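You operate a simulated robot arm through the tools that you are given. There is no shell and no other tool.

Carry out the task below with a simulated two-armed robot. There is one attempt and no reset: what you move stays moved.

## Task
Swap the brass coupler in the press for the black one and press its seal home.
Fine: brass coupler in the small green tray; leave the lever up and the slide out. Set down upright: brass coupler, black coupler.

It is judged by the outcome, as a careful person would: the job done as asked, and still so three seconds after it is handed in. It fails if anything else is knocked over, pushed out of place, dropped, spilled or broken. A push-on lid holds only when it is set on centred and level and pressed home; a screw cap is set on level and turned clockwise until tight.

## Robot
Two 7-joint arms with two-finger parallel grippers on one trunk that stands fixed in place. Base frame: the origin is at the foot of the trunk, x ahead of it, y to its left, z up. Units: cm, rad, N and s.
The left shoulder is at [7, 16.3, 127], the right one opposite. With the tool pointing down near the work surface each hand reaches from about 10 to 42 cm from the base axis, measured 20 degrees to its own side. Payload 3.43 kg a hand.
Tool frame (each hand has its own): the origin (TCP) lies between the finger pads and is the grasp point; the fingertips stand 3.4 cm ahead of it; z points along the fingers, y is the line along which they close. The gripper opens to 12.8 cm. The fingers are 2.4 cm wide and 1.2 cm thick; the gripper's body (4.8 by 13 cm) begins 9.6 cm behind the TCP.
Orientation is told as [roll, pitch, yaw] about the base's x, y, z axes, in that order, counted from this pose: with the fingers straight down and closing along the base's y, the tool's x points along the base's -x, its y along +y and its z along -z.

## Interface
- The arms move only by the tool apply_moves. It takes "left_series", "right_series" or both (then of equal length, played together; a hand with none holds still); each is one flat list of numbers, 7 for each row, row after row: the opening, from 0 (shut) to 1 (fully open), then the shift along the tool's x, y, z in cm, then the turn, a rotation vector about the tool's x, y, z in rad. In form: [jaw, dx, dy, dz, wx, wy, wz, jaw, dx, dy, dz, wx, wy, wz, ...]. A call has 1 to 20 rows; each row shifts and turns the commanded pose from where the row before left it, along the tool's axes as they then stand. Rows are played at 5 a second. More than 5 cm and 0.15 rad between two rows, or a gripper value outside its range, and nothing of the call is played. Where a pose cannot be reached the arm comes as near as it can. A force on the tool above 40 N (or 10 N above the force at the start of the call, whichever is more), or a blocked arm, ends the call early, and 0.2 s more pass. Each finger travels about 15.3 cm/s and halts on what it meets, pressing with about 33 N; the grip force reading is that of the motor and also rises with nothing between the fingers. The clock runs only during rows and for 0.2 s after the last one: add rows that do not move to give the fingers time. It gives the time, the measured TCP pose, the force on the tool (base axes), the opening and the grip force at its end, in the units of the frame above (readings bear some noise), with the torque about the TCP (base axes, N m) and any sound that the robot's microphone picked up.
- Cameras (640 x 400 px; columns grow to the right, rows downward): "scene" is now at [13.84, -2.7, 149.94]; the picture's right is [-0.34, -0.94, 0.00], its down [-0.58, 0.21, -0.78] and it looks along [0.74, -0.27, -0.62] (base axes); focal length 313 px, centre (320, 200). "left" rides on the left gripper at [7.6, 1.1, -16] in its tool frame; the picture's right is [-0.15, 0.99, 0.00], its down [-0.88, -0.13, -0.46] and it looks along [-0.45, -0.07, 0.89] (tool axes); focal length 234 px, centre (320, 200). "right" rides on the right gripper at [7.6, -1.1, -16] in its tool frame; the picture's right is [0.15, 0.99, 0.00], its down [-0.88, 0.13, -0.46] and it looks along [-0.45, 0.07, 0.89] (tool axes); focal length 234 px, centre (320, 200). There is no depth. A picture from a camera that has moved, and an enlarged one, comes with that camera's place and axes in the base frame and with its lens. The place of the scene camera against the robot may be out by one fixed shift of up to 1.2 cm in any direction.
- get_image(camera): a new picture of that camera. No time passes.
- move_column(by): slides the trunk up (or, below 0, down) by that many cm; the arms and the scene camera ride with it, the base frame stays. It gives what a move gives, with no picture.
- pan_tilt(pan, tilt): turns the head with the scene camera to pan (to the left, within 1.501 rad either way) and tilt (down, from -0.506 to 1.204), counted from straight ahead of the robot. It gives what a move gives.
- enlarge(camera, box): a new picture of the part [left, top, right, bottom] of that camera's present view, enlarged. No time passes.
- finish_job(): hands the job in; it is judged then, once.

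Places have to be worked out from the pictures, the camera data and where the tool is seen. Open the grippers and draw the arms clear of the work before you hand the job in, unless the task says otherwise.

The tools are called after "Emit:" by a JSON object that holds its "name" and its "arguments". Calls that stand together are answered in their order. apply_moves: Moves the arms, as the interface text tells. Its arguments: {"type":"object","properties":{"left_series":{"type":"array"},"right_series":{"type":"array"}},"required":[]} The other tools are called the same way: move_column (by) slides the trunk up or down; pan_tilt (pan, tilt) turns the head that bears the scene camera; get_image (camera) takes a picture; enlarge (camera, box) takes an enlarged picture of a part of a camera's view; finish_job () hands the job in.

At the start:

```text
t: 0.0
left_ee_pos: [65.86, -6.01, 127.87]
left_tcp_rot: [-0.002, 0.001, 0.0]
left_contact_force: [-0.1, -0.5, 0.6]
left_torque: [0.0, -0.04, -0.03]
left_finger_gap: 12.8
left_gripper_force: 0.0
right_ee_pos: [42.11, -45.47, 123.36]
right_tcp_rot: [0.001, 0.001, 0.001]
right_contact_force: [-0.2, 0.1, -0.1]
right_torque: [0.0, -0.02, -0.01]
right_finger_gap: 12.85
right_gripper_force: 0.1
trunk travel left (down, up): [-75.0, 19.0]
head pan, tilt: [-0.347, 0.668]
```

scene: 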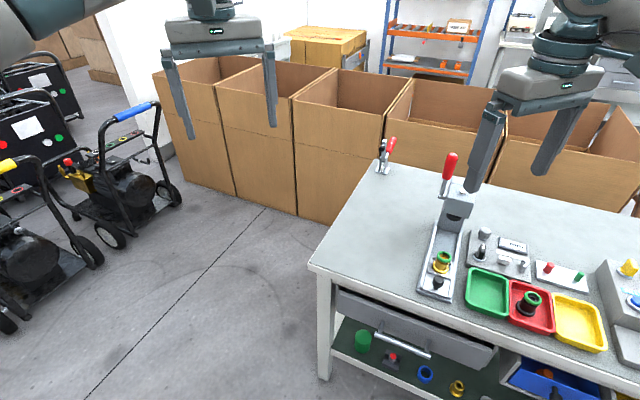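
right: 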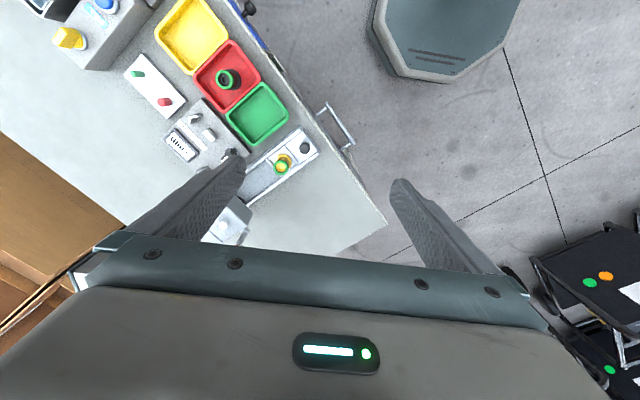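
left: 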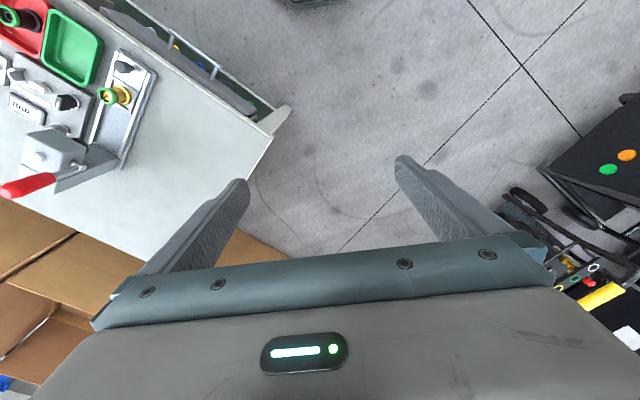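

The bench with the press lies to the right of the view. I'll turn the head toward it to see it whole.

Emit:
{"name": "pan_tilt", "arguments": {"pan": -0.9, "tilt": 0.85}}

```text
t: 1.0
left_ee_pos: [65.9, -6.04, 127.82]
left_tcp_rot: [-0.001, -0.001, 0.002]
left_contact_force: [-0.3, -0.2, 0.5]
left_torque: [0.0, 0.0, 0.0]
left_finger_gap: 12.8
left_gripper_force: 0.1
right_ee_pos: [42.13, -45.45, 123.26]
right_tcp_rot: [0.001, 0.0, 0.002]
right_contact_force: [0.1, 0.0, 0.3]
right_torque: [0.0, 0.0, -0.01]
right_finger_gap: 12.81
right_gripper_force: 0.0
trunk travel left (down, up): [-75.0, 19.0]
head pan, tilt: [-0.901, 0.85]
```

Now I take a picture of the bench from the turned head.

Emit:
{"name": "get_image", "arguments": {"camera": "scene"}}

Emit:
{"name": "enlarge", "arguments": {"camera": "right", "box": [0, 0, 400, 250]}}

```text
taken
camera scene: at [10.6, -5.89, 148.44], right [-0.78, -0.62, 0.0], down [-0.47, 0.59, -0.66], along [0.41, -0.52, -0.75], focal length 313 px, centre (320, 200)
```

scene: 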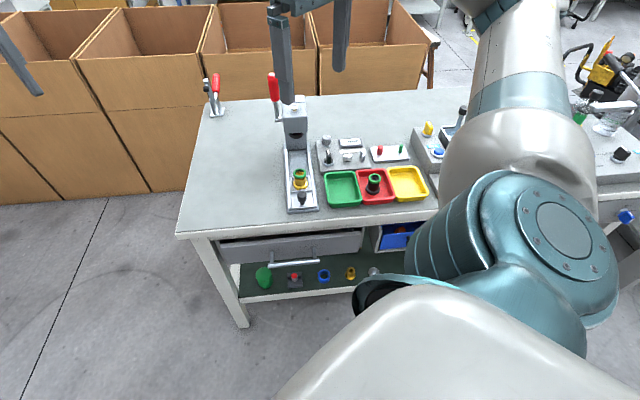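

```text
1.60 times, centred on (200, 125) of right
camera zoom: at [34.54, -46.48, 139.31], right [-0.15, 0.99, 0.0], down [0.88, 0.13, 0.46], along [0.45, 0.07, -0.89], focal length 375 px, centre (512, 320)
```

zoom: 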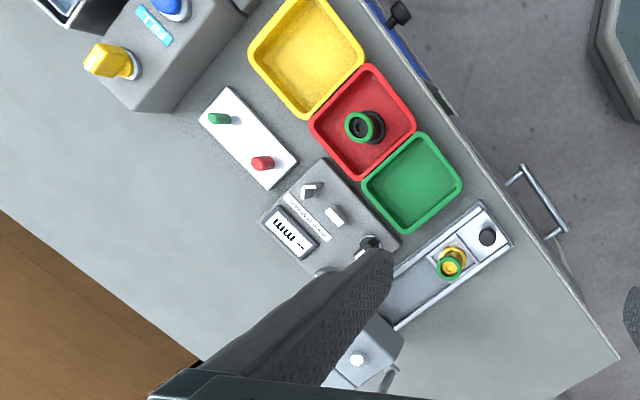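

The bench is turned about 45° from the robot, with the press at its left part. I'll enlarge the scene view around the press and trays to see the details.

Emit:
{"name": "enlarge", "arguments": {"camera": "scene", "box": [250, 60, 450, 220]}}

Emit:
{"name": "enlarge", "arguments": {"camera": "left", "box": [0, 0, 240, 210]}}

```text
2.50 times, centred on (350, 140) of scene
camera zoom: at [10.6, -5.89, 148.44], right [-0.78, -0.62, 0.0], down [-0.47, 0.59, -0.66], along [0.41, -0.52, -0.75], focal length 782 px, centre (245, 350)
```

zoom: 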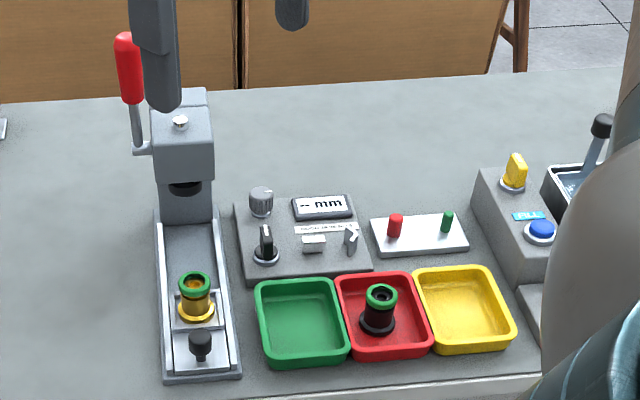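

```text
1.90 times, centred on (120, 105) of left
camera zoom: at [58.34, -4.97, 143.79], right [0.15, 0.99, 0.0], down [0.88, -0.13, 0.46], along [0.45, -0.07, -0.89], focal length 446 px, centre (701, 381)
```

zoom: 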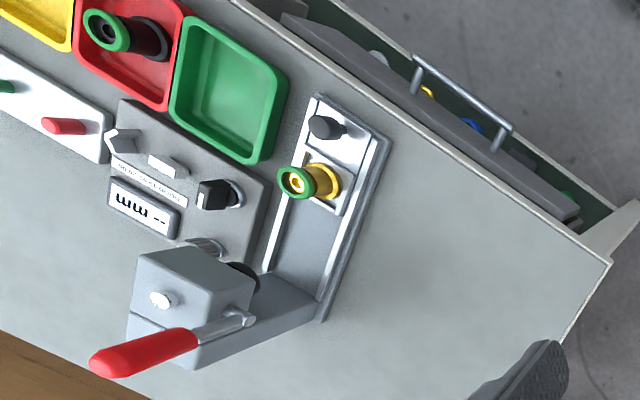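

Triangulating from both hand cameras, the seal on the brass coupler is near [54.5, -52.9, 86], the press head top near [63.3, -61, 100], and the lever top near [66.5, -57, 110]. The black coupler is near [37.5, -66.5, 83]. I'll lower the trunk 25 cm to bring the bench within reach, which keeps both hands above everything.

Emit:
{"name": "move_column", "arguments": {"by": -25}}

```text
t: 3.5
left_ee_pos: [65.96, -5.94, 103.0]
left_tcp_rot: [0.0, -0.002, 0.0]
left_contact_force: [0.0, -0.2, -0.3]
left_torque: [-0.01, -0.02, 0.0]
left_finger_gap: 12.8
left_gripper_force: 0.0
right_ee_pos: [42.26, -45.36, 98.43]
right_tcp_rot: [-0.001, -0.002, -0.001]
right_contact_force: [-0.2, -0.6, 0.1]
right_torque: [-0.03, 0.04, 0.03]
right_finger_gap: 12.83
right_gripper_force: 0.1
trunk travel left (down, up): [-50.0, 44.0]
head pan, tilt: [-0.901, 0.85]
```

Emit:
{"name": "get_image", "arguments": {"camera": "scene"}}

Emit:
{"name": "get_image", "arguments": {"camera": "right"}}

Emit:
{"name": "get_image", "arguments": {"camera": "left"}}

```text
taken
camera scene: at [10.57, -5.89, 123.45], right [-0.78, -0.62, 0.0], down [-0.47, 0.59, -0.66], along [0.41, -0.52, -0.75], focal length 313 px, centre (320, 200)
```

scene: 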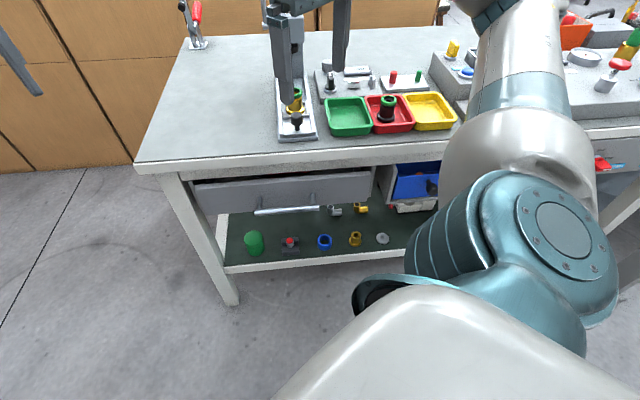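

```text
taken
camera right: at [34.52, -46.47, 114.33], right [-0.15, 0.99, 0.0], down [0.88, 0.13, 0.46], along [0.45, 0.07, -0.89], focal length 234 px, centre (320, 200)
```

right: 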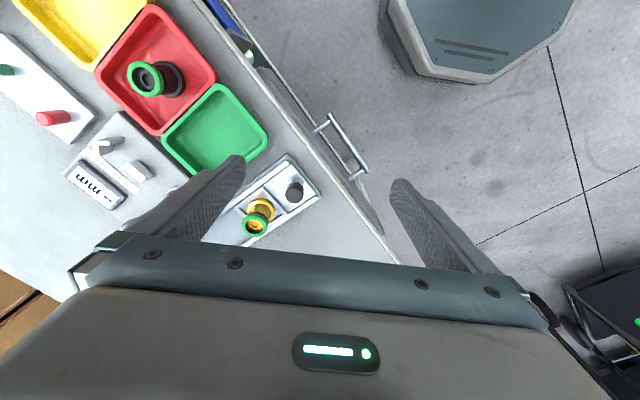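

```text
taken
camera left: at [58.31, -4.96, 118.8], right [0.15, 0.99, 0.0], down [0.88, -0.13, 0.46], along [0.45, -0.07, -0.89], focal length 234 px, centre (320, 200)
```

left: 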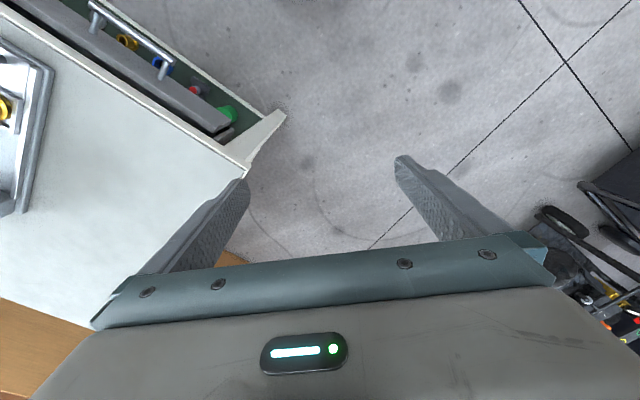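

I'll enlarge the right-hand camera view of the slide and trays for detail.

Emit:
{"name": "enlarge", "arguments": {"camera": "right", "box": [60, 0, 380, 250]}}

Emit:
{"name": "enlarge", "arguments": {"camera": "right", "box": [200, 130, 330, 250]}}

Emit:
{"name": "enlarge", "arguments": {"camera": "scene", "box": [250, 40, 450, 160]}}

```text
1.60 times, centred on (220, 125) of right
camera zoom: at [34.52, -46.47, 114.33], right [-0.15, 0.99, 0.0], down [0.88, 0.13, 0.46], along [0.45, 0.07, -0.89], focal length 375 px, centre (480, 320)
```

zoom: 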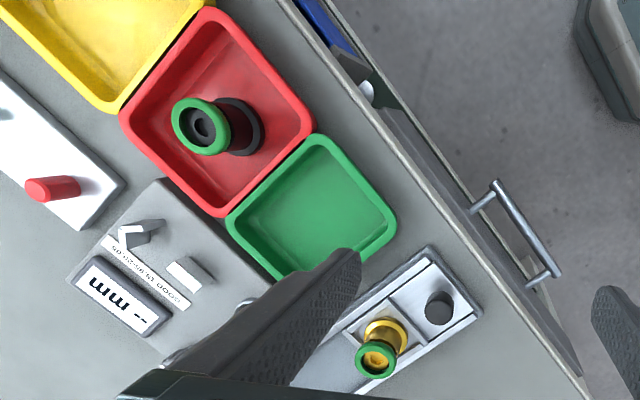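

```text
3.33 times, centred on (265, 190) of right
camera zoom: at [34.52, -46.47, 114.33], right [-0.15, 0.99, 0.0], down [0.88, 0.13, 0.46], along [0.45, 0.07, -0.89], focal length 781 px, centre (503, 233)
```

zoom: 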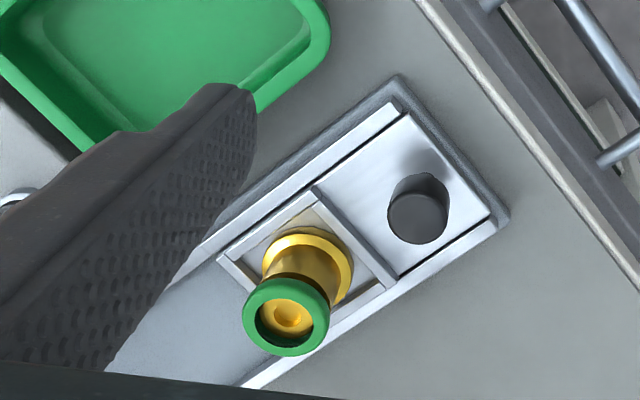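

```text
3.20 times, centred on (350, 100) of scene
camera zoom: at [10.57, -5.89, 123.45], right [-0.78, -0.62, 0.0], down [-0.47, 0.59, -0.66], along [0.41, -0.52, -0.75], focal length 1001 px, centre (224, 520)
```

zoom: 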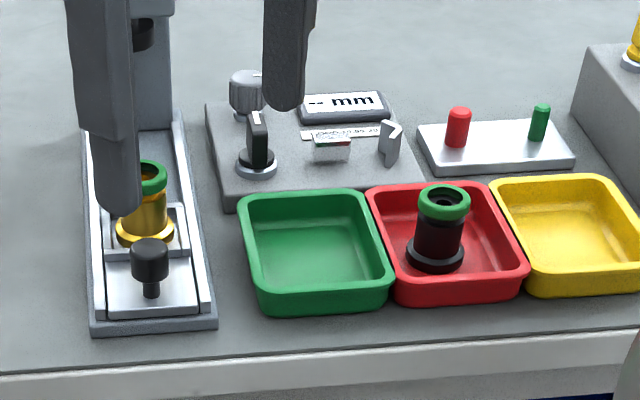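

There is a gauge panel with a label beside the press. I'll enlarge it to read the label.

Emit:
{"name": "enlarge", "arguments": {"camera": "right", "box": [60, 100, 200, 220]}}

Emit:
{"name": "enlarge", "arguments": {"camera": "scene", "box": [310, 55, 400, 110]}}

```text
3.33 times, centred on (130, 160) of right
camera zoom: at [34.52, -46.47, 114.33], right [-0.15, 0.99, 0.0], down [0.88, 0.13, 0.46], along [0.45, 0.07, -0.89], focal length 781 px, centre (953, 333)
```

zoom: 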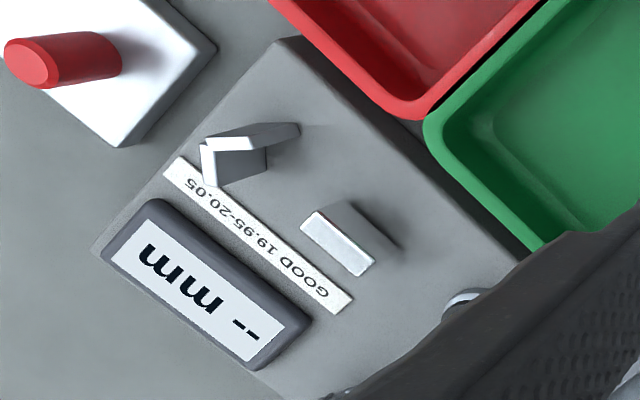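

```text
7.11 times, centred on (355, 82) of scene
camera zoom: at [10.57, -5.89, 123.45], right [-0.78, -0.62, 0.0], down [-0.47, 0.59, -0.66], along [0.41, -0.52, -0.75], focal length 2225 px, centre (71, 1036)
```

zoom: 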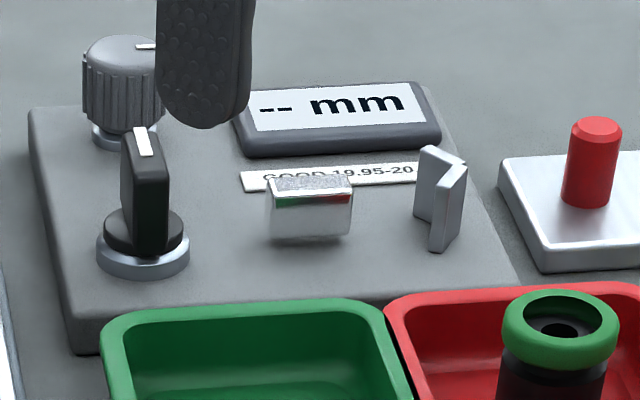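

The gauge panel ("GOOD 19.95-20.05") is a separate measuring station and not part of this job. The slide runs along about azimuth -0.75 rad, so I'll yaw the right hand -0.75 rad to line up with the bench, staying high above everything.

Emit:
{"name": "apply_moves", "arguments": {"right_series": [1, 0, 0, 0, 0, 0, 0.15, 1, 0, 0, 0, 0, 0, 0.15, 1, 0, 0, 0, 0, 0, 0.15, 1, 0, 0, 0, 0, 0, 0.15, 1, 0, 0, 0, 0, 0, 0.15, 1, 0, 0, 0, 0, 0, 0]}}

```text
t: 5.0
left_ee_pos: [65.88, -6.05, 102.79]
left_tcp_rot: [-0.001, 0.0, -0.002]
left_contact_force: [-0.7, 0.1, -0.4]
left_torque: [0.02, -0.03, -0.01]
left_finger_gap: 12.81
left_gripper_force: 0.1
right_ee_pos: [42.02, -45.38, 98.35]
right_tcp_rot: [0.0, 0.0, -0.75]
right_contact_force: [-0.1, -0.4, 0.3]
right_torque: [0.0, 0.01, -0.01]
right_finger_gap: 12.8
right_gripper_force: 0.0
trunk travel left (down, up): [-50.0, 44.0]
head pan, tilt: [-0.901, 0.85]
```

Emit:
{"name": "get_image", "arguments": {"camera": "right"}}

```text
taken
camera right: at [35.79, -40.97, 114.23], right [0.57, 0.82, 0.0], down [0.73, -0.51, 0.46], along [0.37, -0.26, -0.89], focal length 234 px, centre (320, 200)
```

right: 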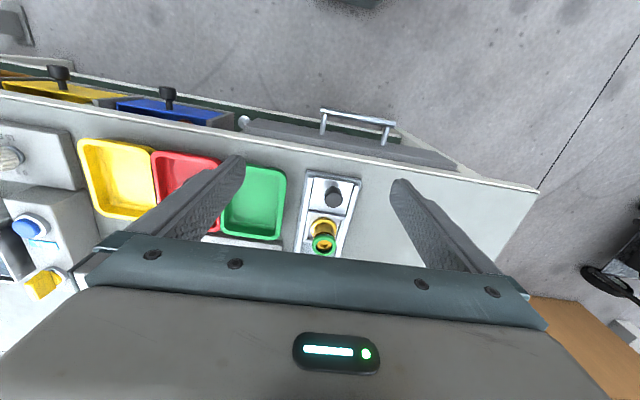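

The hand is now square to the bench. I'll zoom the scene camera onto the two couplers to see their shape and size.

Emit:
{"name": "enlarge", "arguments": {"camera": "scene", "box": [270, 80, 330, 145]}}

Emit:
{"name": "enlarge", "arguments": {"camera": "scene", "box": [365, 85, 410, 130]}}

Emit:
{"name": "enlarge", "arguments": {"camera": "scene", "box": [250, 0, 350, 90]}}

```text
6.15 times, centred on (300, 112) of scene
camera zoom: at [10.58, -5.89, 123.44], right [-0.78, -0.62, 0.0], down [-0.47, 0.59, -0.66], along [0.41, -0.52, -0.75], focal length 1926 px, centre (443, 738)
```

zoom: 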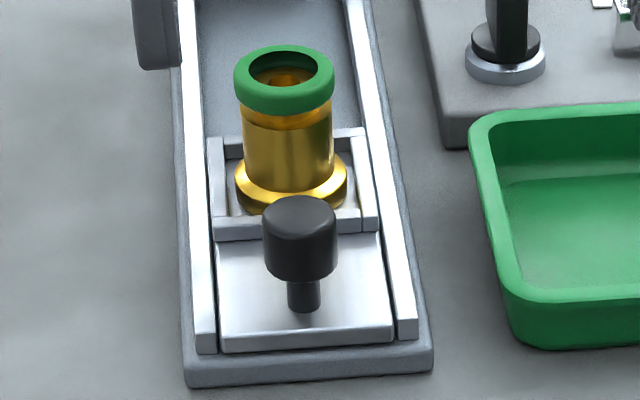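

```text
8.89 times, centred on (388, 108) of scene
camera zoom: at [10.58, -5.89, 123.44], right [-0.78, -0.62, 0.0], down [-0.47, 0.59, -0.66], along [0.41, -0.52, -0.75], focal length 2781 px, centre (-280, 1022)
```

zoom: 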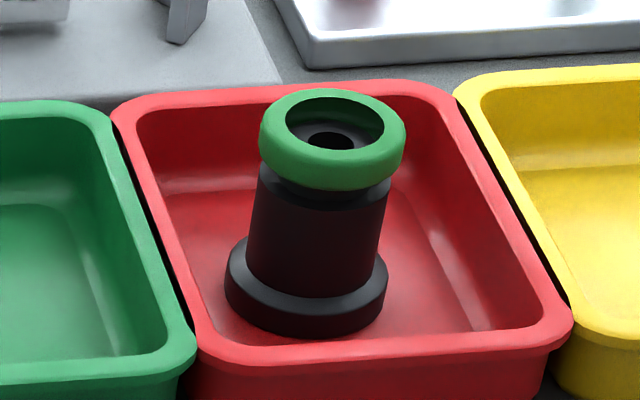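

```text
4.44 times, centred on (300, 45) of scene
camera zoom: at [10.58, -5.89, 123.44], right [-0.78, -0.62, 0.0], down [-0.47, 0.59, -0.66], along [0.41, -0.52, -0.75], focal length 1391 px, centre (409, 889)
```

zoom: 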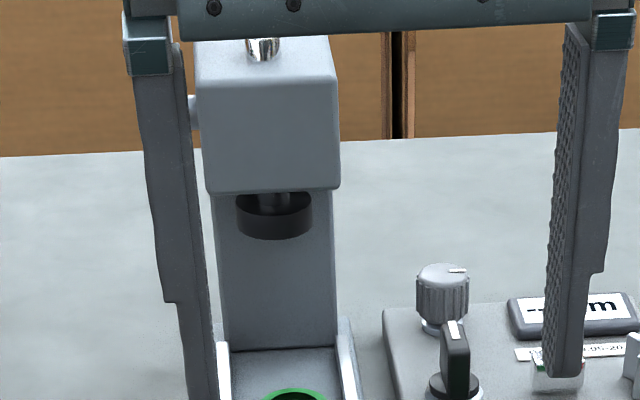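

The couplers have a wide flange at the foot, a narrower body, and a seal slightly wider than the body at the top. I'll bring the right hand over the front of the slide, staying above everything, for a closer view of the nest.

Emit:
{"name": "apply_moves", "arguments": {"right_series": [1, -2, 1.5, 0, 0, 0, 0, 1, -2.3, 1.5, 0, 0, 0, 0, 1, 0, 0, 3, 0, 0, 0, 1, 0, 0, 0, 0, 0, 0]}}

Emit:
{"name": "get_image", "arguments": {"camera": "right"}}

Emit:
{"name": "enlarge", "arguments": {"camera": "right", "box": [250, 120, 400, 240]}}

```text
t: 6.0
left_ee_pos: [65.88, -5.99, 102.78]
left_tcp_rot: [-0.001, 0.001, 0.0]
left_contact_force: [-1.0, 0.8, 0.0]
left_torque: [0.01, 0.01, -0.01]
left_finger_gap: 12.77
left_gripper_force: 0.1
right_ee_pos: [47.31, -45.91, 95.33]
right_tcp_rot: [0.0, 0.001, -0.75]
right_contact_force: [0.6, 0.3, 0.1]
right_torque: [-0.02, -0.01, -0.01]
right_finger_gap: 12.78
right_gripper_force: 0.1
trunk travel left (down, up): [-50.0, 44.0]
head pan, tilt: [-0.901, 0.85]
```

```text
taken
camera right: at [40.98, -41.6, 111.22], right [0.57, 0.82, 0.0], down [0.73, -0.5, 0.46], along [0.38, -0.26, -0.89], focal length 234 px, centre (320, 200)
```

right: 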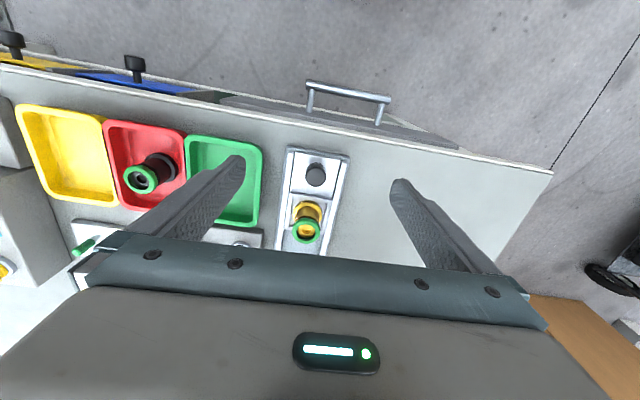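

```text
3.33 times, centred on (325, 180) of right
camera zoom: at [40.98, -41.6, 111.22], right [0.57, 0.82, 0.0], down [0.73, -0.5, 0.46], along [0.38, -0.26, -0.89], focal length 781 px, centre (303, 267)
```

zoom: 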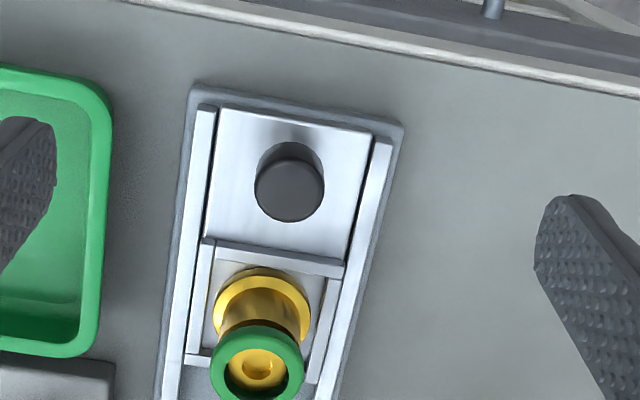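

Cross-checking the views, I place the brass seal top near z 85.9 and the black one near z 83.9, with the black coupler about 5 cm tall. I'll zoom in tightly on the nest and the black coupler to judge the clearances.

Emit:
{"name": "enlarge", "arguments": {"camera": "right", "box": [280, 175, 345, 240]}}

Emit:
{"name": "enlarge", "arguments": {"camera": "scene", "box": [275, 85, 320, 125]}}

```text
6.15 times, centred on (312, 208) of right
camera zoom: at [40.98, -41.6, 111.22], right [0.57, 0.82, 0.0], down [0.73, -0.5, 0.46], along [0.38, -0.26, -0.89], focal length 1441 px, centre (366, 154)
```

zoom: 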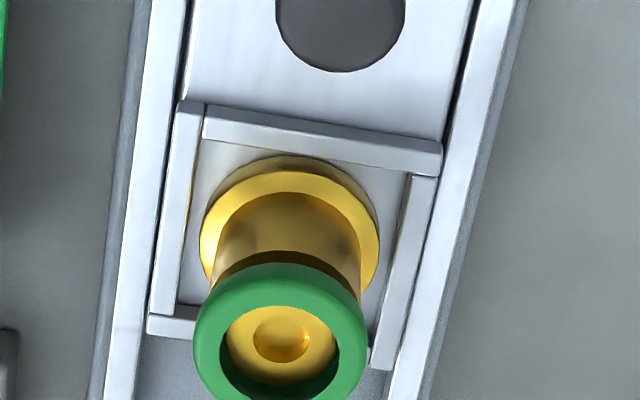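

```text
10.00 times, centred on (298, 105) of scene
camera zoom: at [10.58, -5.83, 123.45], right [-0.78, -0.62, 0.0], down [-0.47, 0.59, -0.66], along [0.41, -0.52, -0.75], focal length 3129 px, centre (545, 1150)
```

zoom: 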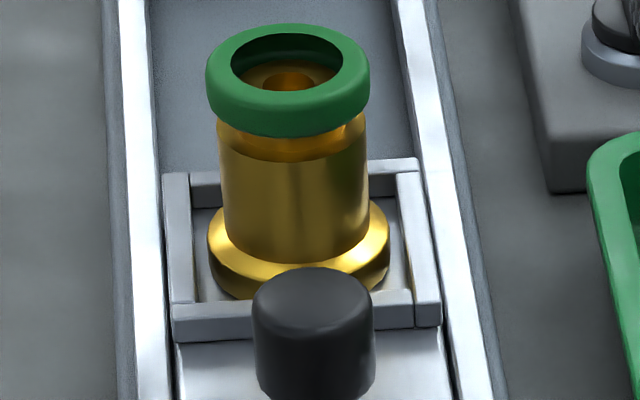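

The nest walls are low, about 0.6 cm, and leave around 0.4 cm of play around the flange. To grip the coupler bodies without touching the seals, I'll tilt the right hand forward 1.2 rad so the finger width fits between flange and seal. I'll do this high and clear first.

Emit:
{"name": "apply_moves", "arguments": {"right_series": [0.7, 0, 0, 0, 0, -0.15, 0, 0.7, 0, 0, 0, 0, -0.15, 0, 0.7, 0, 0, 0, 0, -0.15, 0, 0.7, 0, 0, 0, 0, -0.15, 0, 0.7, 0, 0, 0, 0, -0.15, 0, 0.7, 0, 0, 0, 0, -0.15, 0, 0.7, 0, 0, 0, 0, -0.15, 0, 0.7, 0, 0, 0, 0, -0.15, 0, 0.7, 0, 0, 0, 0, 0, 0]}}

Emit:
{"name": "get_image", "arguments": {"camera": "right"}}

Emit:
{"name": "get_image", "arguments": {"camera": "scene"}}

```text
t: 8.0
left_ee_pos: [65.91, -5.93, 102.83]
left_tcp_rot: [0.0, 0.0, 0.001]
left_contact_force: [0.6, 0.1, 0.8]
left_torque: [0.0, -0.04, 0.05]
left_finger_gap: 12.77
left_gripper_force: 0.2
right_ee_pos: [52.86, -47.68, 96.59]
right_tcp_rot: [-0.001, -1.2, -0.749]
right_contact_force: [0.4, 0.5, 0.1]
right_torque: [0.06, 0.01, 0.01]
right_finger_gap: 8.98
right_gripper_force: 0.0
right hand out of reach, approached as far as the arm can: row 6, 7, 8
trunk travel left (down, up): [-50.0, 44.0]
head pan, tilt: [-0.901, 0.85]
```

```text
taken
camera right: at [39.14, -36.57, 95.26], right [0.64, 0.76, -0.14], down [0.01, 0.17, 0.99], along [0.77, -0.63, 0.1], focal length 234 px, centre (320, 200)
```

right: 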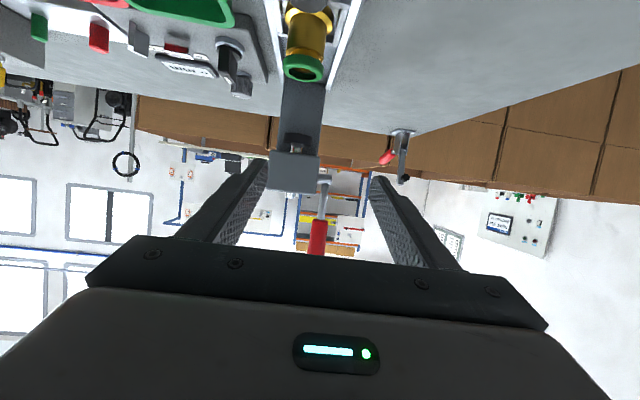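

```text
taken
camera scene: at [10.56, -5.88, 123.45], right [-0.78, -0.62, 0.0], down [-0.47, 0.59, -0.66], along [0.41, -0.52, -0.75], focal length 313 px, centre (320, 200)
```

scene: 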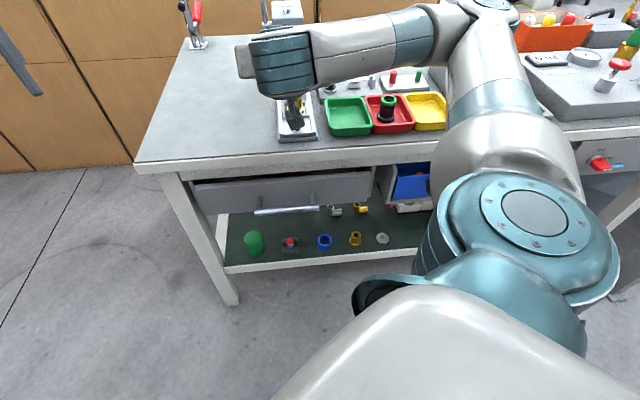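

The tilt is reached, but with this tilt the arm can't come nearer than about s 71 along the slide, so it sits a little forward of the command. I'll step forward 4 cm, away from the robot, to see whether it tracks there.

Emit:
{"name": "apply_moves", "arguments": {"right_series": [0.7, -0.72, 0, 1.86, 0, 0, 0, 0.7, -0.72, 0, 1.86, 0, 0, 0, 0.7, 0, 0, 0, 0, 0, 0]}}

```text
t: 8.8
left_ee_pos: [65.89, -5.85, 102.85]
left_tcp_rot: [-0.001, -0.001, 0.001]
left_contact_force: [0.1, -0.7, 1.6]
left_torque: [0.0, -0.01, 0.0]
left_finger_gap: 12.81
left_gripper_force: 0.1
right_ee_pos: [55.77, -50.53, 96.64]
right_tcp_rot: [-0.001, -1.2, -0.751]
right_contact_force: [0.0, 0.3, -0.3]
right_torque: [-0.02, 0.0, 0.0]
right_finger_gap: 8.96
right_gripper_force: 0.1
trunk travel left (down, up): [-50.0, 44.0]
head pan, tilt: [-0.901, 0.85]
```

It tracks well there, now at s 75.25, l 1.04, z 96.6 in the bench frame. I'll centre over the slide axis and descend partway toward the brass coupler, with the fingers straddling it.

Emit:
{"name": "apply_moves", "arguments": {"right_series": [0.7, 0.45, -2.66, -1.165, 0, 0, 0, 0.7, 2.796, 0, 1.086, 0, 0, 0, 0.7, 2.796, 0, 1.086, 0, 0, 0, 0.7, 1.864, 0, 0.724, 0, 0, 0, 0.7, 0, 0, 0, 0, 0, 0]}}

Emit:
{"name": "get_image", "arguments": {"camera": "right"}}

Emit:
{"name": "get_image", "arguments": {"camera": "scene"}}

```text
t: 9.9
left_ee_pos: [65.78, -5.94, 102.86]
left_tcp_rot: [-0.001, 0.0, 0.0]
left_contact_force: [1.1, 0.4, -0.3]
left_torque: [-0.01, -0.03, 0.0]
left_finger_gap: 12.82
left_gripper_force: 0.0
right_ee_pos: [53.07, -51.67, 88.65]
right_tcp_rot: [0.001, -1.198, -0.751]
right_contact_force: [-0.3, -0.3, 0.5]
right_torque: [-0.02, 0.02, 0.02]
right_finger_gap: 8.94
right_gripper_force: 0.0
trunk travel left (down, up): [-50.0, 44.0]
head pan, tilt: [-0.901, 0.85]
```

```text
taken
camera right: at [39.39, -40.46, 87.32], right [0.64, 0.76, -0.14], down [0.01, 0.17, 0.99], along [0.77, -0.63, 0.1], focal length 234 px, centre (320, 200)
```

right: 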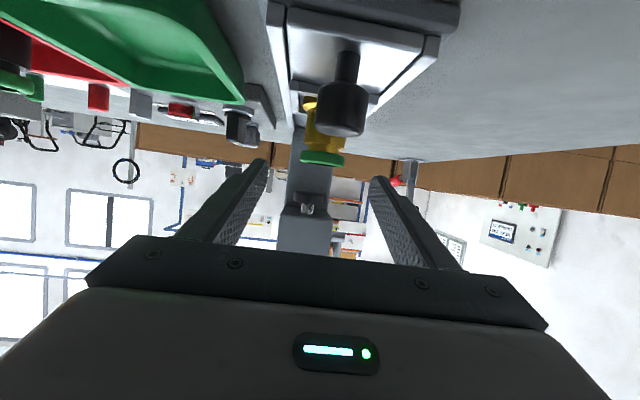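

```text
taken
camera scene: at [10.54, -5.89, 123.44], right [-0.78, -0.62, 0.0], down [-0.47, 0.59, -0.66], along [0.41, -0.52, -0.75], focal length 313 px, centre (320, 200)
```

scene: 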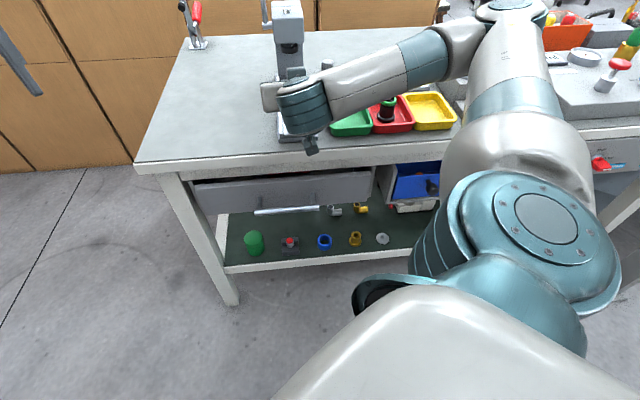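

The hand camera, now nearly level, shows the coupler midway between the open fingers, behind the knob. I'll zoom in to check the heights and centring before the last descent.

Emit:
{"name": "enlarge", "arguments": {"camera": "right", "box": [250, 60, 400, 190]}}

Emit:
{"name": "enlarge", "arguments": {"camera": "scene", "box": [250, 60, 350, 160]}}

Emit:
{"name": "enlarge", "arguments": {"camera": "left", "box": [0, 0, 160, 240]}}

```text
3.08 times, centred on (325, 125) of right
camera zoom: at [39.39, -40.46, 87.32], right [0.64, 0.76, -0.14], down [0.01, 0.17, 0.99], along [0.77, -0.63, 0.1], focal length 720 px, centre (305, 431)
```

zoom: 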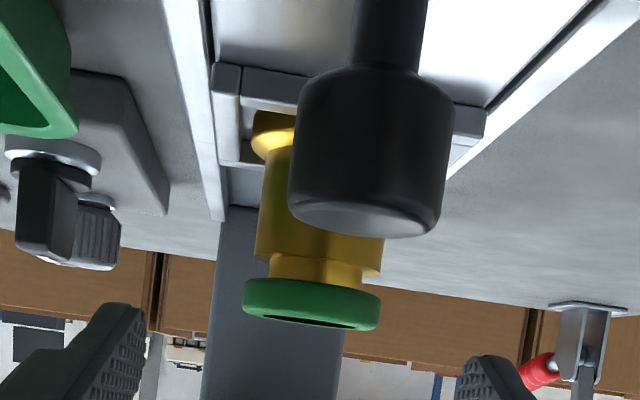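

```text
4.00 times, centred on (300, 110) of scene
camera zoom: at [10.54, -5.89, 123.44], right [-0.78, -0.62, 0.0], down [-0.47, 0.59, -0.66], along [0.41, -0.52, -0.75], focal length 1252 px, centre (400, 560)
```

zoom: 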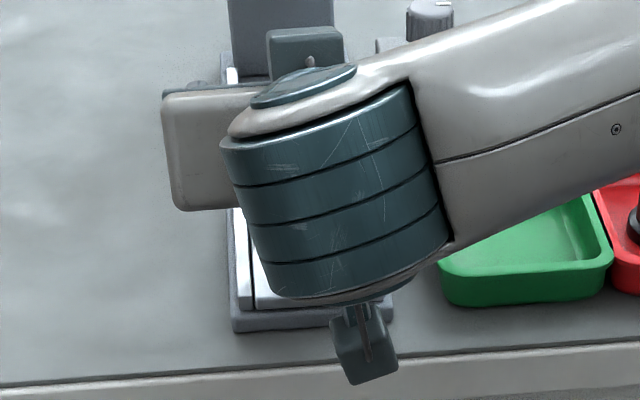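

```text
1.67 times, centred on (80, 120) of left
camera zoom: at [58.29, -4.96, 118.81], right [0.15, 0.99, 0.0], down [0.88, -0.13, 0.46], along [0.45, -0.07, -0.89], focal length 390 px, centre (720, 333)
```

zoom: 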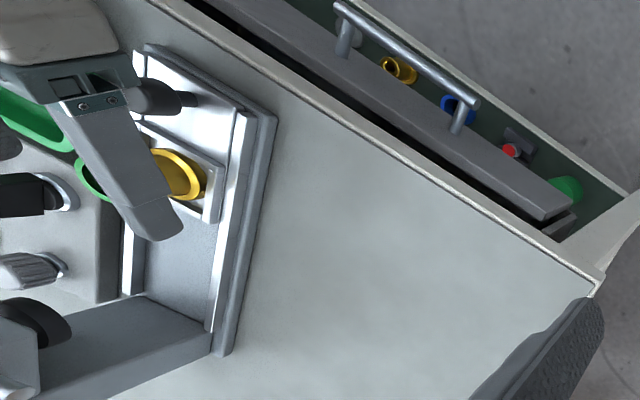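

The left camera gives a good oblique view as well. I measure the body's free zone from z 82.0 to 85.4 and the axis at l about -1.75. I'll descend 4.2 cm so the pads line up with the body, still open.

Emit:
{"name": "apply_moves", "arguments": {"right_series": [0.7, 2.05, -0.1, 0.796, 0, 0, 0, 0.7, 1.9, 0, 0.738, 0, 0, 0, 0.7, 0, 0, 0, 0, 0, 0]}}

Emit:
{"name": "get_image", "arguments": {"camera": "right"}}

Emit:
{"name": "enlarge", "arguments": {"camera": "right", "box": [250, 100, 400, 230]}}

Emit:
{"name": "enlarge", "arguments": {"camera": "left", "box": [0, 20, 100, 140]}}

```text
t: 10.8
left_ee_pos: [65.94, -6.07, 102.79]
left_tcp_rot: [-0.001, 0.001, -0.001]
left_contact_force: [0.8, 0.1, -1.3]
left_torque: [0.0, 0.01, 0.01]
left_finger_gap: 12.83
left_gripper_force: 0.0
right_ee_pos: [53.41, -51.14, 84.78]
right_tcp_rot: [-0.007, -1.194, -0.75]
right_contact_force: [-0.2, -0.1, -0.1]
right_torque: [0.04, -0.01, 0.01]
right_finger_gap: 8.96
right_gripper_force: 0.0
right hand out of reach, approached as far as the arm can: row 2
trunk travel left (down, up): [-50.0, 44.0]
head pan, tilt: [-0.901, 0.85]
```

```text
taken
camera right: at [39.69, -39.86, 83.63], right [0.64, 0.76, -0.14], down [0.02, 0.16, 0.99], along [0.77, -0.63, 0.09], focal length 234 px, centre (320, 200)
```

right: 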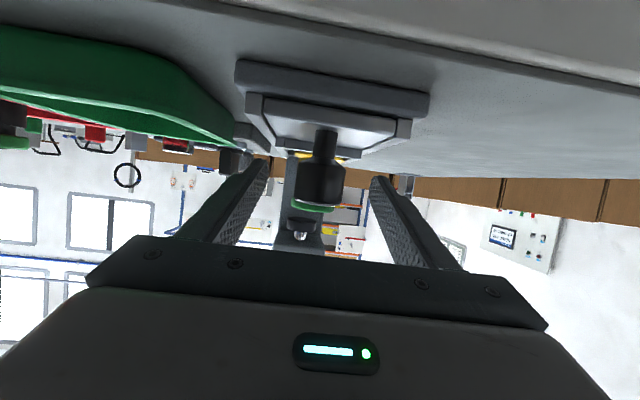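

```text
3.08 times, centred on (325, 165) of right
camera zoom: at [39.69, -39.86, 83.63], right [0.64, 0.76, -0.14], down [0.02, 0.16, 0.99], along [0.77, -0.63, 0.09], focal length 720 px, centre (305, 308)
```

zoom: 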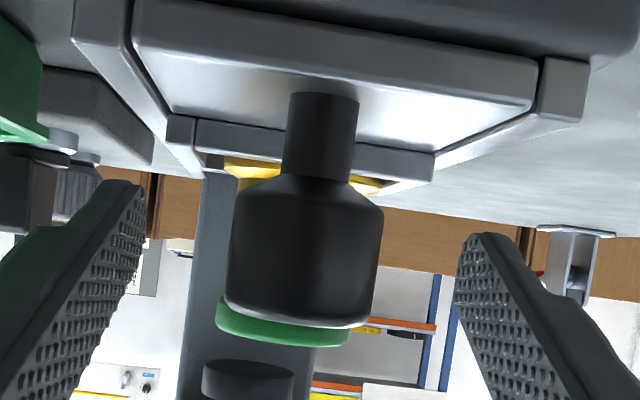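

```text
3.33 times, centred on (50, 80) of left
camera zoom: at [58.34, -4.95, 118.78], right [0.15, 0.99, 0.0], down [0.88, -0.13, 0.46], along [0.45, -0.07, -0.89], focal length 781 px, centre (1220, 600)
```

zoom: 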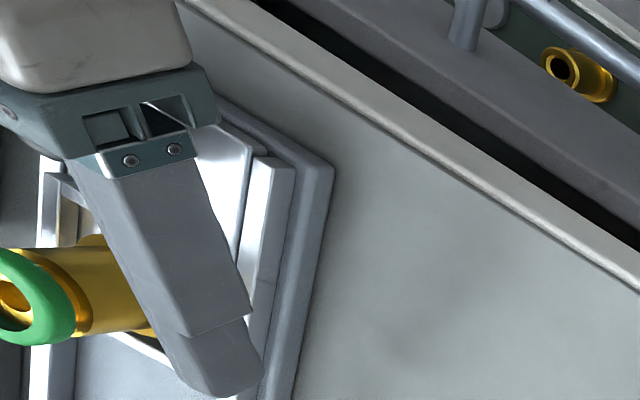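

The arm reaches its inner limit at this tilt, so TCP l drifted to -1.0. I'll raise 2 cm, reduce the tilt to 1.0 rad (which still fits the body zone), and re-centre.

Emit:
{"name": "apply_moves", "arguments": {"right_series": [0.7, -1.86, -0.7, -0.735, 0, 0, 0, 0.7, 0, 0, 0, 0, 0.1, 0, 0.7, 0, 0, 0, 0, 0.094, 0, 0.7, 0, 0, 0, 0, 0, 0]}}

```text
t: 11.8
left_ee_pos: [66.01, -5.96, 102.87]
left_tcp_rot: [0.001, -0.001, 0.0]
left_contact_force: [-0.1, -0.5, 0.8]
left_torque: [0.01, 0.0, 0.01]
left_finger_gap: 12.79
left_gripper_force: 0.1
right_ee_pos: [52.83, -51.71, 86.72]
right_tcp_rot: [0.0, -1.004, -0.752]
right_contact_force: [0.2, 0.3, 0.6]
right_torque: [0.01, 0.01, 0.0]
right_finger_gap: 8.93
right_gripper_force: 0.1
trunk travel left (down, up): [-50.0, 44.0]
head pan, tilt: [-0.901, 0.85]
```

Pose reached with θ at 1.0. I'll now go down to the grasp height, s 73.6, l -1.75, z 85.0, still open, and look again.

Emit:
{"name": "apply_moves", "arguments": {"right_series": [0.7, 0.8, 0.08, 0.33, 0, 0, 0, 0.7, 0.81, 0, 0.34, 0, 0, 0, 0.6, 0, 0, 0, 0, 0, 0]}}

Emit:
{"name": "enlarge", "arguments": {"camera": "right", "box": [240, 60, 400, 200]}}

Emit:
{"name": "enlarge", "arguments": {"camera": "left", "box": [0, 20, 100, 140]}}

```text
t: 12.6
left_ee_pos: [65.85, -5.92, 102.88]
left_tcp_rot: [0.0, 0.0, 0.001]
left_contact_force: [-0.2, -0.5, 0.2]
left_torque: [0.02, -0.01, -0.03]
left_finger_gap: 12.81
left_gripper_force: 0.1
right_ee_pos: [52.69, -51.6, 84.95]
right_tcp_rot: [-0.001, -1.006, -0.75]
right_contact_force: [0.2, -0.1, 0.0]
right_torque: [-0.03, 0.0, -0.02]
right_finger_gap: 7.67
right_gripper_force: 0.0
trunk travel left (down, up): [-50.0, 44.0]
head pan, tilt: [-0.901, 0.85]
```

```text
2.86 times, centred on (320, 130) of right
camera zoom: at [39.07, -40.37, 87.23], right [0.62, 0.78, -0.12], down [0.15, 0.04, 0.99], along [0.77, -0.63, -0.1], focal length 669 px, centre (320, 400)
```

zoom: 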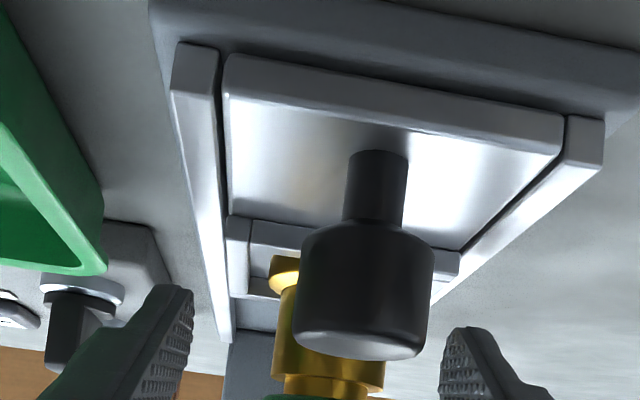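

```text
3.33 times, centred on (50, 80) of left
camera zoom: at [58.32, -4.96, 118.79], right [0.15, 0.99, 0.0], down [0.88, -0.13, 0.46], along [0.45, -0.07, -0.89], focal length 781 px, centre (1220, 600)
```

zoom: 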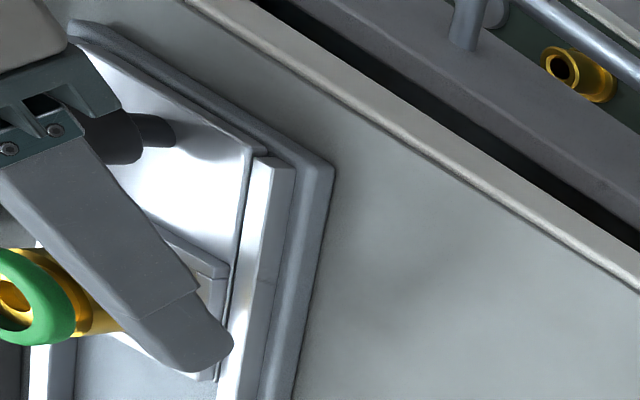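

I'm at the grasp pose. The coupler axis reads near l -1.6, so I'll shift 0.2 cm and close gently onto the body.

Emit:
{"name": "apply_moves", "arguments": {"right_series": [0.5, 0, 0.22, 0, 0, 0, 0, 0.35, 0, 0, 0, 0, 0, 0, 0.2, 0, 0, 0, 0, 0, 0, 0.2, 0, 0, 0, 0, 0, 0, 0.2, 0, 0, 0, 0, 0, 0]}}

Emit:
{"name": "enlarge", "arguments": {"camera": "right", "box": [240, 60, 400, 200]}}

Emit:
{"name": "enlarge", "arguments": {"camera": "left", "box": [0, 20, 100, 140]}}

```text
t: 13.8
left_ee_pos: [65.81, -5.85, 102.92]
left_tcp_rot: [0.0, 0.0, 0.0]
left_contact_force: [-0.2, -0.4, 0.7]
left_torque: [0.01, -0.01, 0.04]
left_finger_gap: 12.81
left_gripper_force: 0.2
right_ee_pos: [52.87, -51.22, 85.07]
right_tcp_rot: [0.0, -1.005, -0.751]
right_contact_force: [0.4, -0.2, 0.1]
right_torque: [0.04, 0.01, 0.0]
right_finger_gap: 3.29
right_gripper_force: 32.9
trunk travel left (down, up): [-50.0, 44.0]
head pan, tilt: [-0.901, 0.85]
```

```text
2.86 times, centred on (320, 130) of right
camera zoom: at [39.23, -40.14, 87.21], right [0.62, 0.78, -0.12], down [0.15, 0.04, 0.99], along [0.77, -0.63, -0.1], focal length 669 px, centre (320, 400)
```

zoom: 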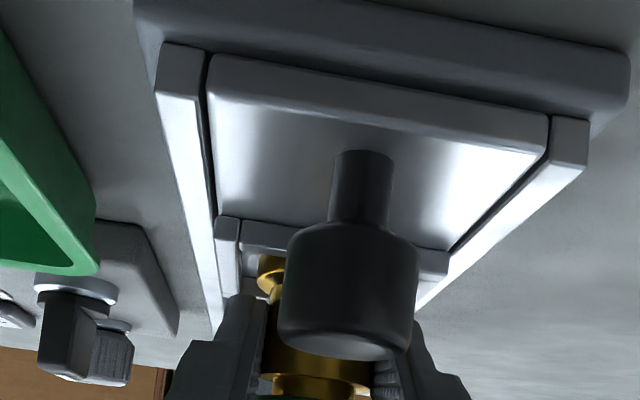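

```text
3.33 times, centred on (50, 80) of left
camera zoom: at [58.33, -4.97, 118.79], right [0.15, 0.99, 0.0], down [0.88, -0.13, 0.46], along [0.45, -0.07, -0.89], focal length 781 px, centre (1220, 600)
```

zoom: 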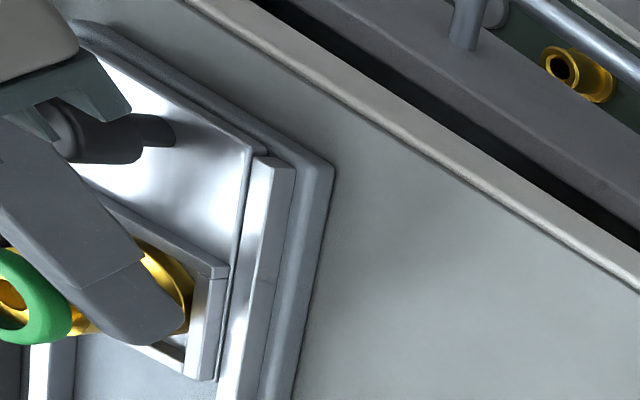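

Gripped on the body at gap 3.29 with about zero side force, and the seal is untouched. I'll lift it straight up 8 cm.

Emit:
{"name": "apply_moves", "arguments": {"right_series": [0.2, -0.422, 0, -0.268, 0, 0, 0, 0.2, -0.844, 0, -0.536, 0, 0, 0, 0.2, -1.688, 0, -1.072, 0, 0, 0, 0.2, -1.688, 0, -1.072, 0, 0, 0, 0.2, -2.11, 0, -1.34, 0, 0, 0, 0.2, 0, 0, 0, 0, 0, 0]}}

Emit:
{"name": "get_image", "arguments": {"camera": "right"}}

Emit:
{"name": "get_image", "arguments": {"camera": "left"}}

Emit:
{"name": "get_image", "arguments": {"camera": "scene"}}

```text
t: 15.2
left_ee_pos: [65.94, -5.96, 102.84]
left_tcp_rot: [-0.001, -0.001, -0.001]
left_contact_force: [1.1, 0.1, -0.1]
left_torque: [0.03, 0.0, -0.01]
left_finger_gap: 12.8
left_gripper_force: 0.1
right_ee_pos: [52.85, -51.38, 93.06]
right_tcp_rot: [0.0, -1.004, -0.749]
right_contact_force: [0.2, -0.1, -2.4]
right_torque: [0.03, 0.05, -0.04]
right_finger_gap: 3.33
right_gripper_force: 32.7
trunk travel left (down, up): [-50.0, 44.0]
head pan, tilt: [-0.901, 0.85]
```

```text
taken
camera right: at [39.17, -40.21, 95.16], right [0.62, 0.78, -0.12], down [0.15, 0.04, 0.99], along [0.77, -0.63, -0.1], focal length 234 px, centre (320, 200)
```

right: 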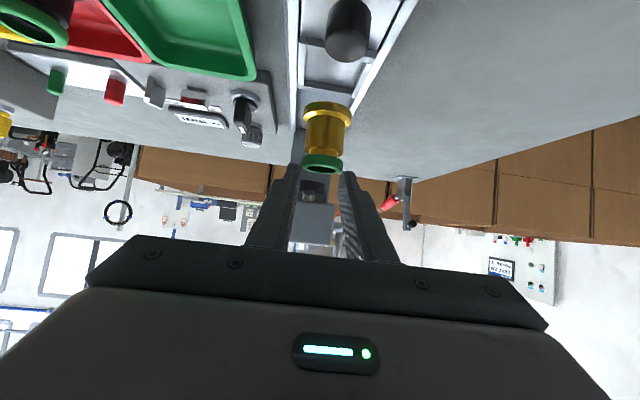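

```text
taken
camera left: at [58.36, -5.0, 118.77], right [0.15, 0.99, 0.0], down [0.88, -0.13, 0.46], along [0.45, -0.07, -0.89], focal length 234 px, centre (320, 200)
```

left: 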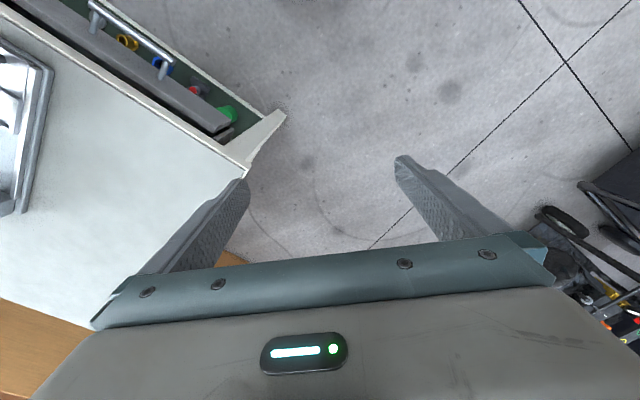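

```text
taken
camera scene: at [10.62, -5.93, 123.43], right [-0.78, -0.62, 0.0], down [-0.47, 0.59, -0.66], along [0.41, -0.52, -0.75], focal length 313 px, centre (320, 200)
```

scene: 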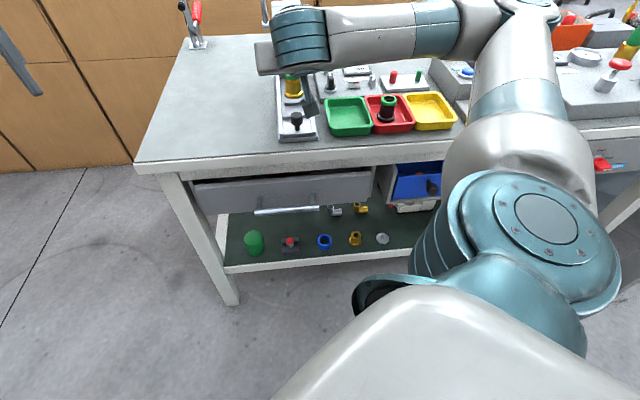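

The brass coupler is lifted, adding about 2.4 N of load. I'll check in close-up that it hangs upright and look at the empty nest.

Emit:
{"name": "enlarge", "arguments": {"camera": "right", "box": [240, 70, 400, 200]}}

Emit:
{"name": "enlarge", "arguments": {"camera": "scene", "box": [250, 60, 340, 150]}}

```text
3.08 times, centred on (320, 135) of right
camera zoom: at [39.17, -40.21, 95.16], right [0.62, 0.78, -0.12], down [0.15, 0.04, 0.99], along [0.77, -0.63, -0.1], focal length 720 px, centre (320, 400)
```

zoom: 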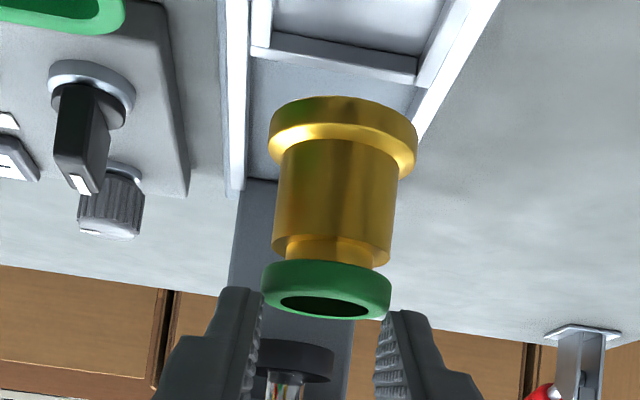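

```text
4.44 times, centred on (295, 105) of scene
camera zoom: at [10.62, -5.93, 123.43], right [-0.78, -0.62, 0.0], down [-0.47, 0.59, -0.66], along [0.41, -0.52, -0.75], focal length 1391 px, centre (431, 622)
```

zoom: 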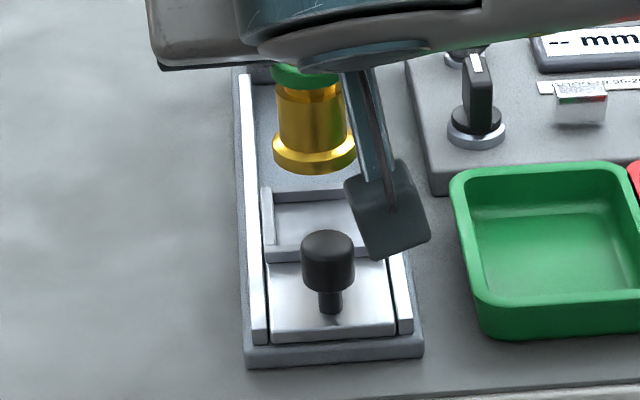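

The close-up suggests the seal may be sitting at the fingertips, lower than I expected. I'll check from the left camera and a tighter scene zoom before moving.

Emit:
{"name": "enlarge", "arguments": {"camera": "left", "box": [0, 40, 60, 140]}}

Emit:
{"name": "enlarge", "arguments": {"camera": "scene", "box": [270, 65, 320, 115]}}

Emit:
{"name": "enlarge", "arguments": {"camera": "right", "box": [280, 120, 370, 200]}}

```text
4.00 times, centred on (30, 90) of left
camera zoom: at [58.36, -5.0, 118.77], right [0.15, 0.99, 0.0], down [0.88, -0.13, 0.46], along [0.45, -0.07, -0.89], focal length 937 px, centre (1480, 640)
```

zoom: 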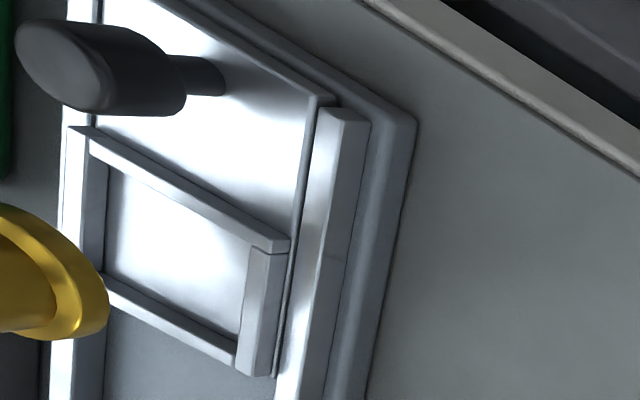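

```text
8.00 times, centred on (295, 90) of scene
camera zoom: at [10.62, -5.93, 123.43], right [-0.78, -0.62, 0.0], down [-0.47, 0.59, -0.66], along [0.41, -0.52, -0.75], focal length 2503 px, centre (520, 1080)
```

zoom: 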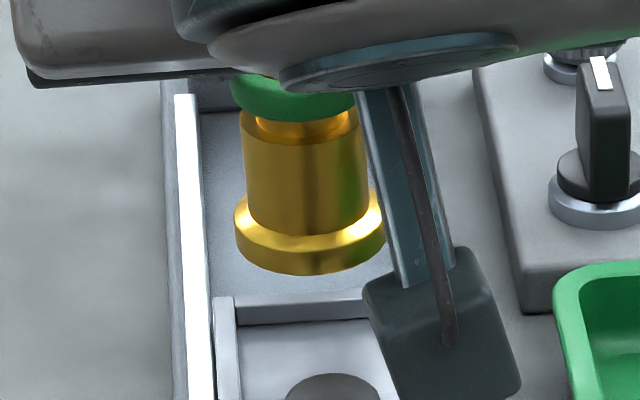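

```text
5.00 times, centred on (325, 160) of right
camera zoom: at [39.17, -40.21, 95.16], right [0.62, 0.78, -0.12], down [0.15, 0.04, 0.99], along [0.77, -0.63, -0.1], focal length 1171 px, centre (295, 400)
```

zoom: 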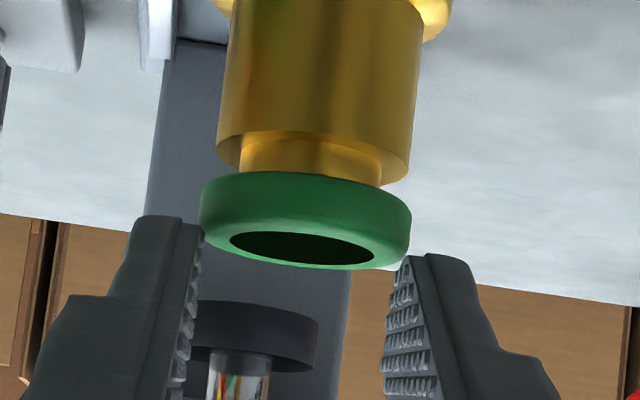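

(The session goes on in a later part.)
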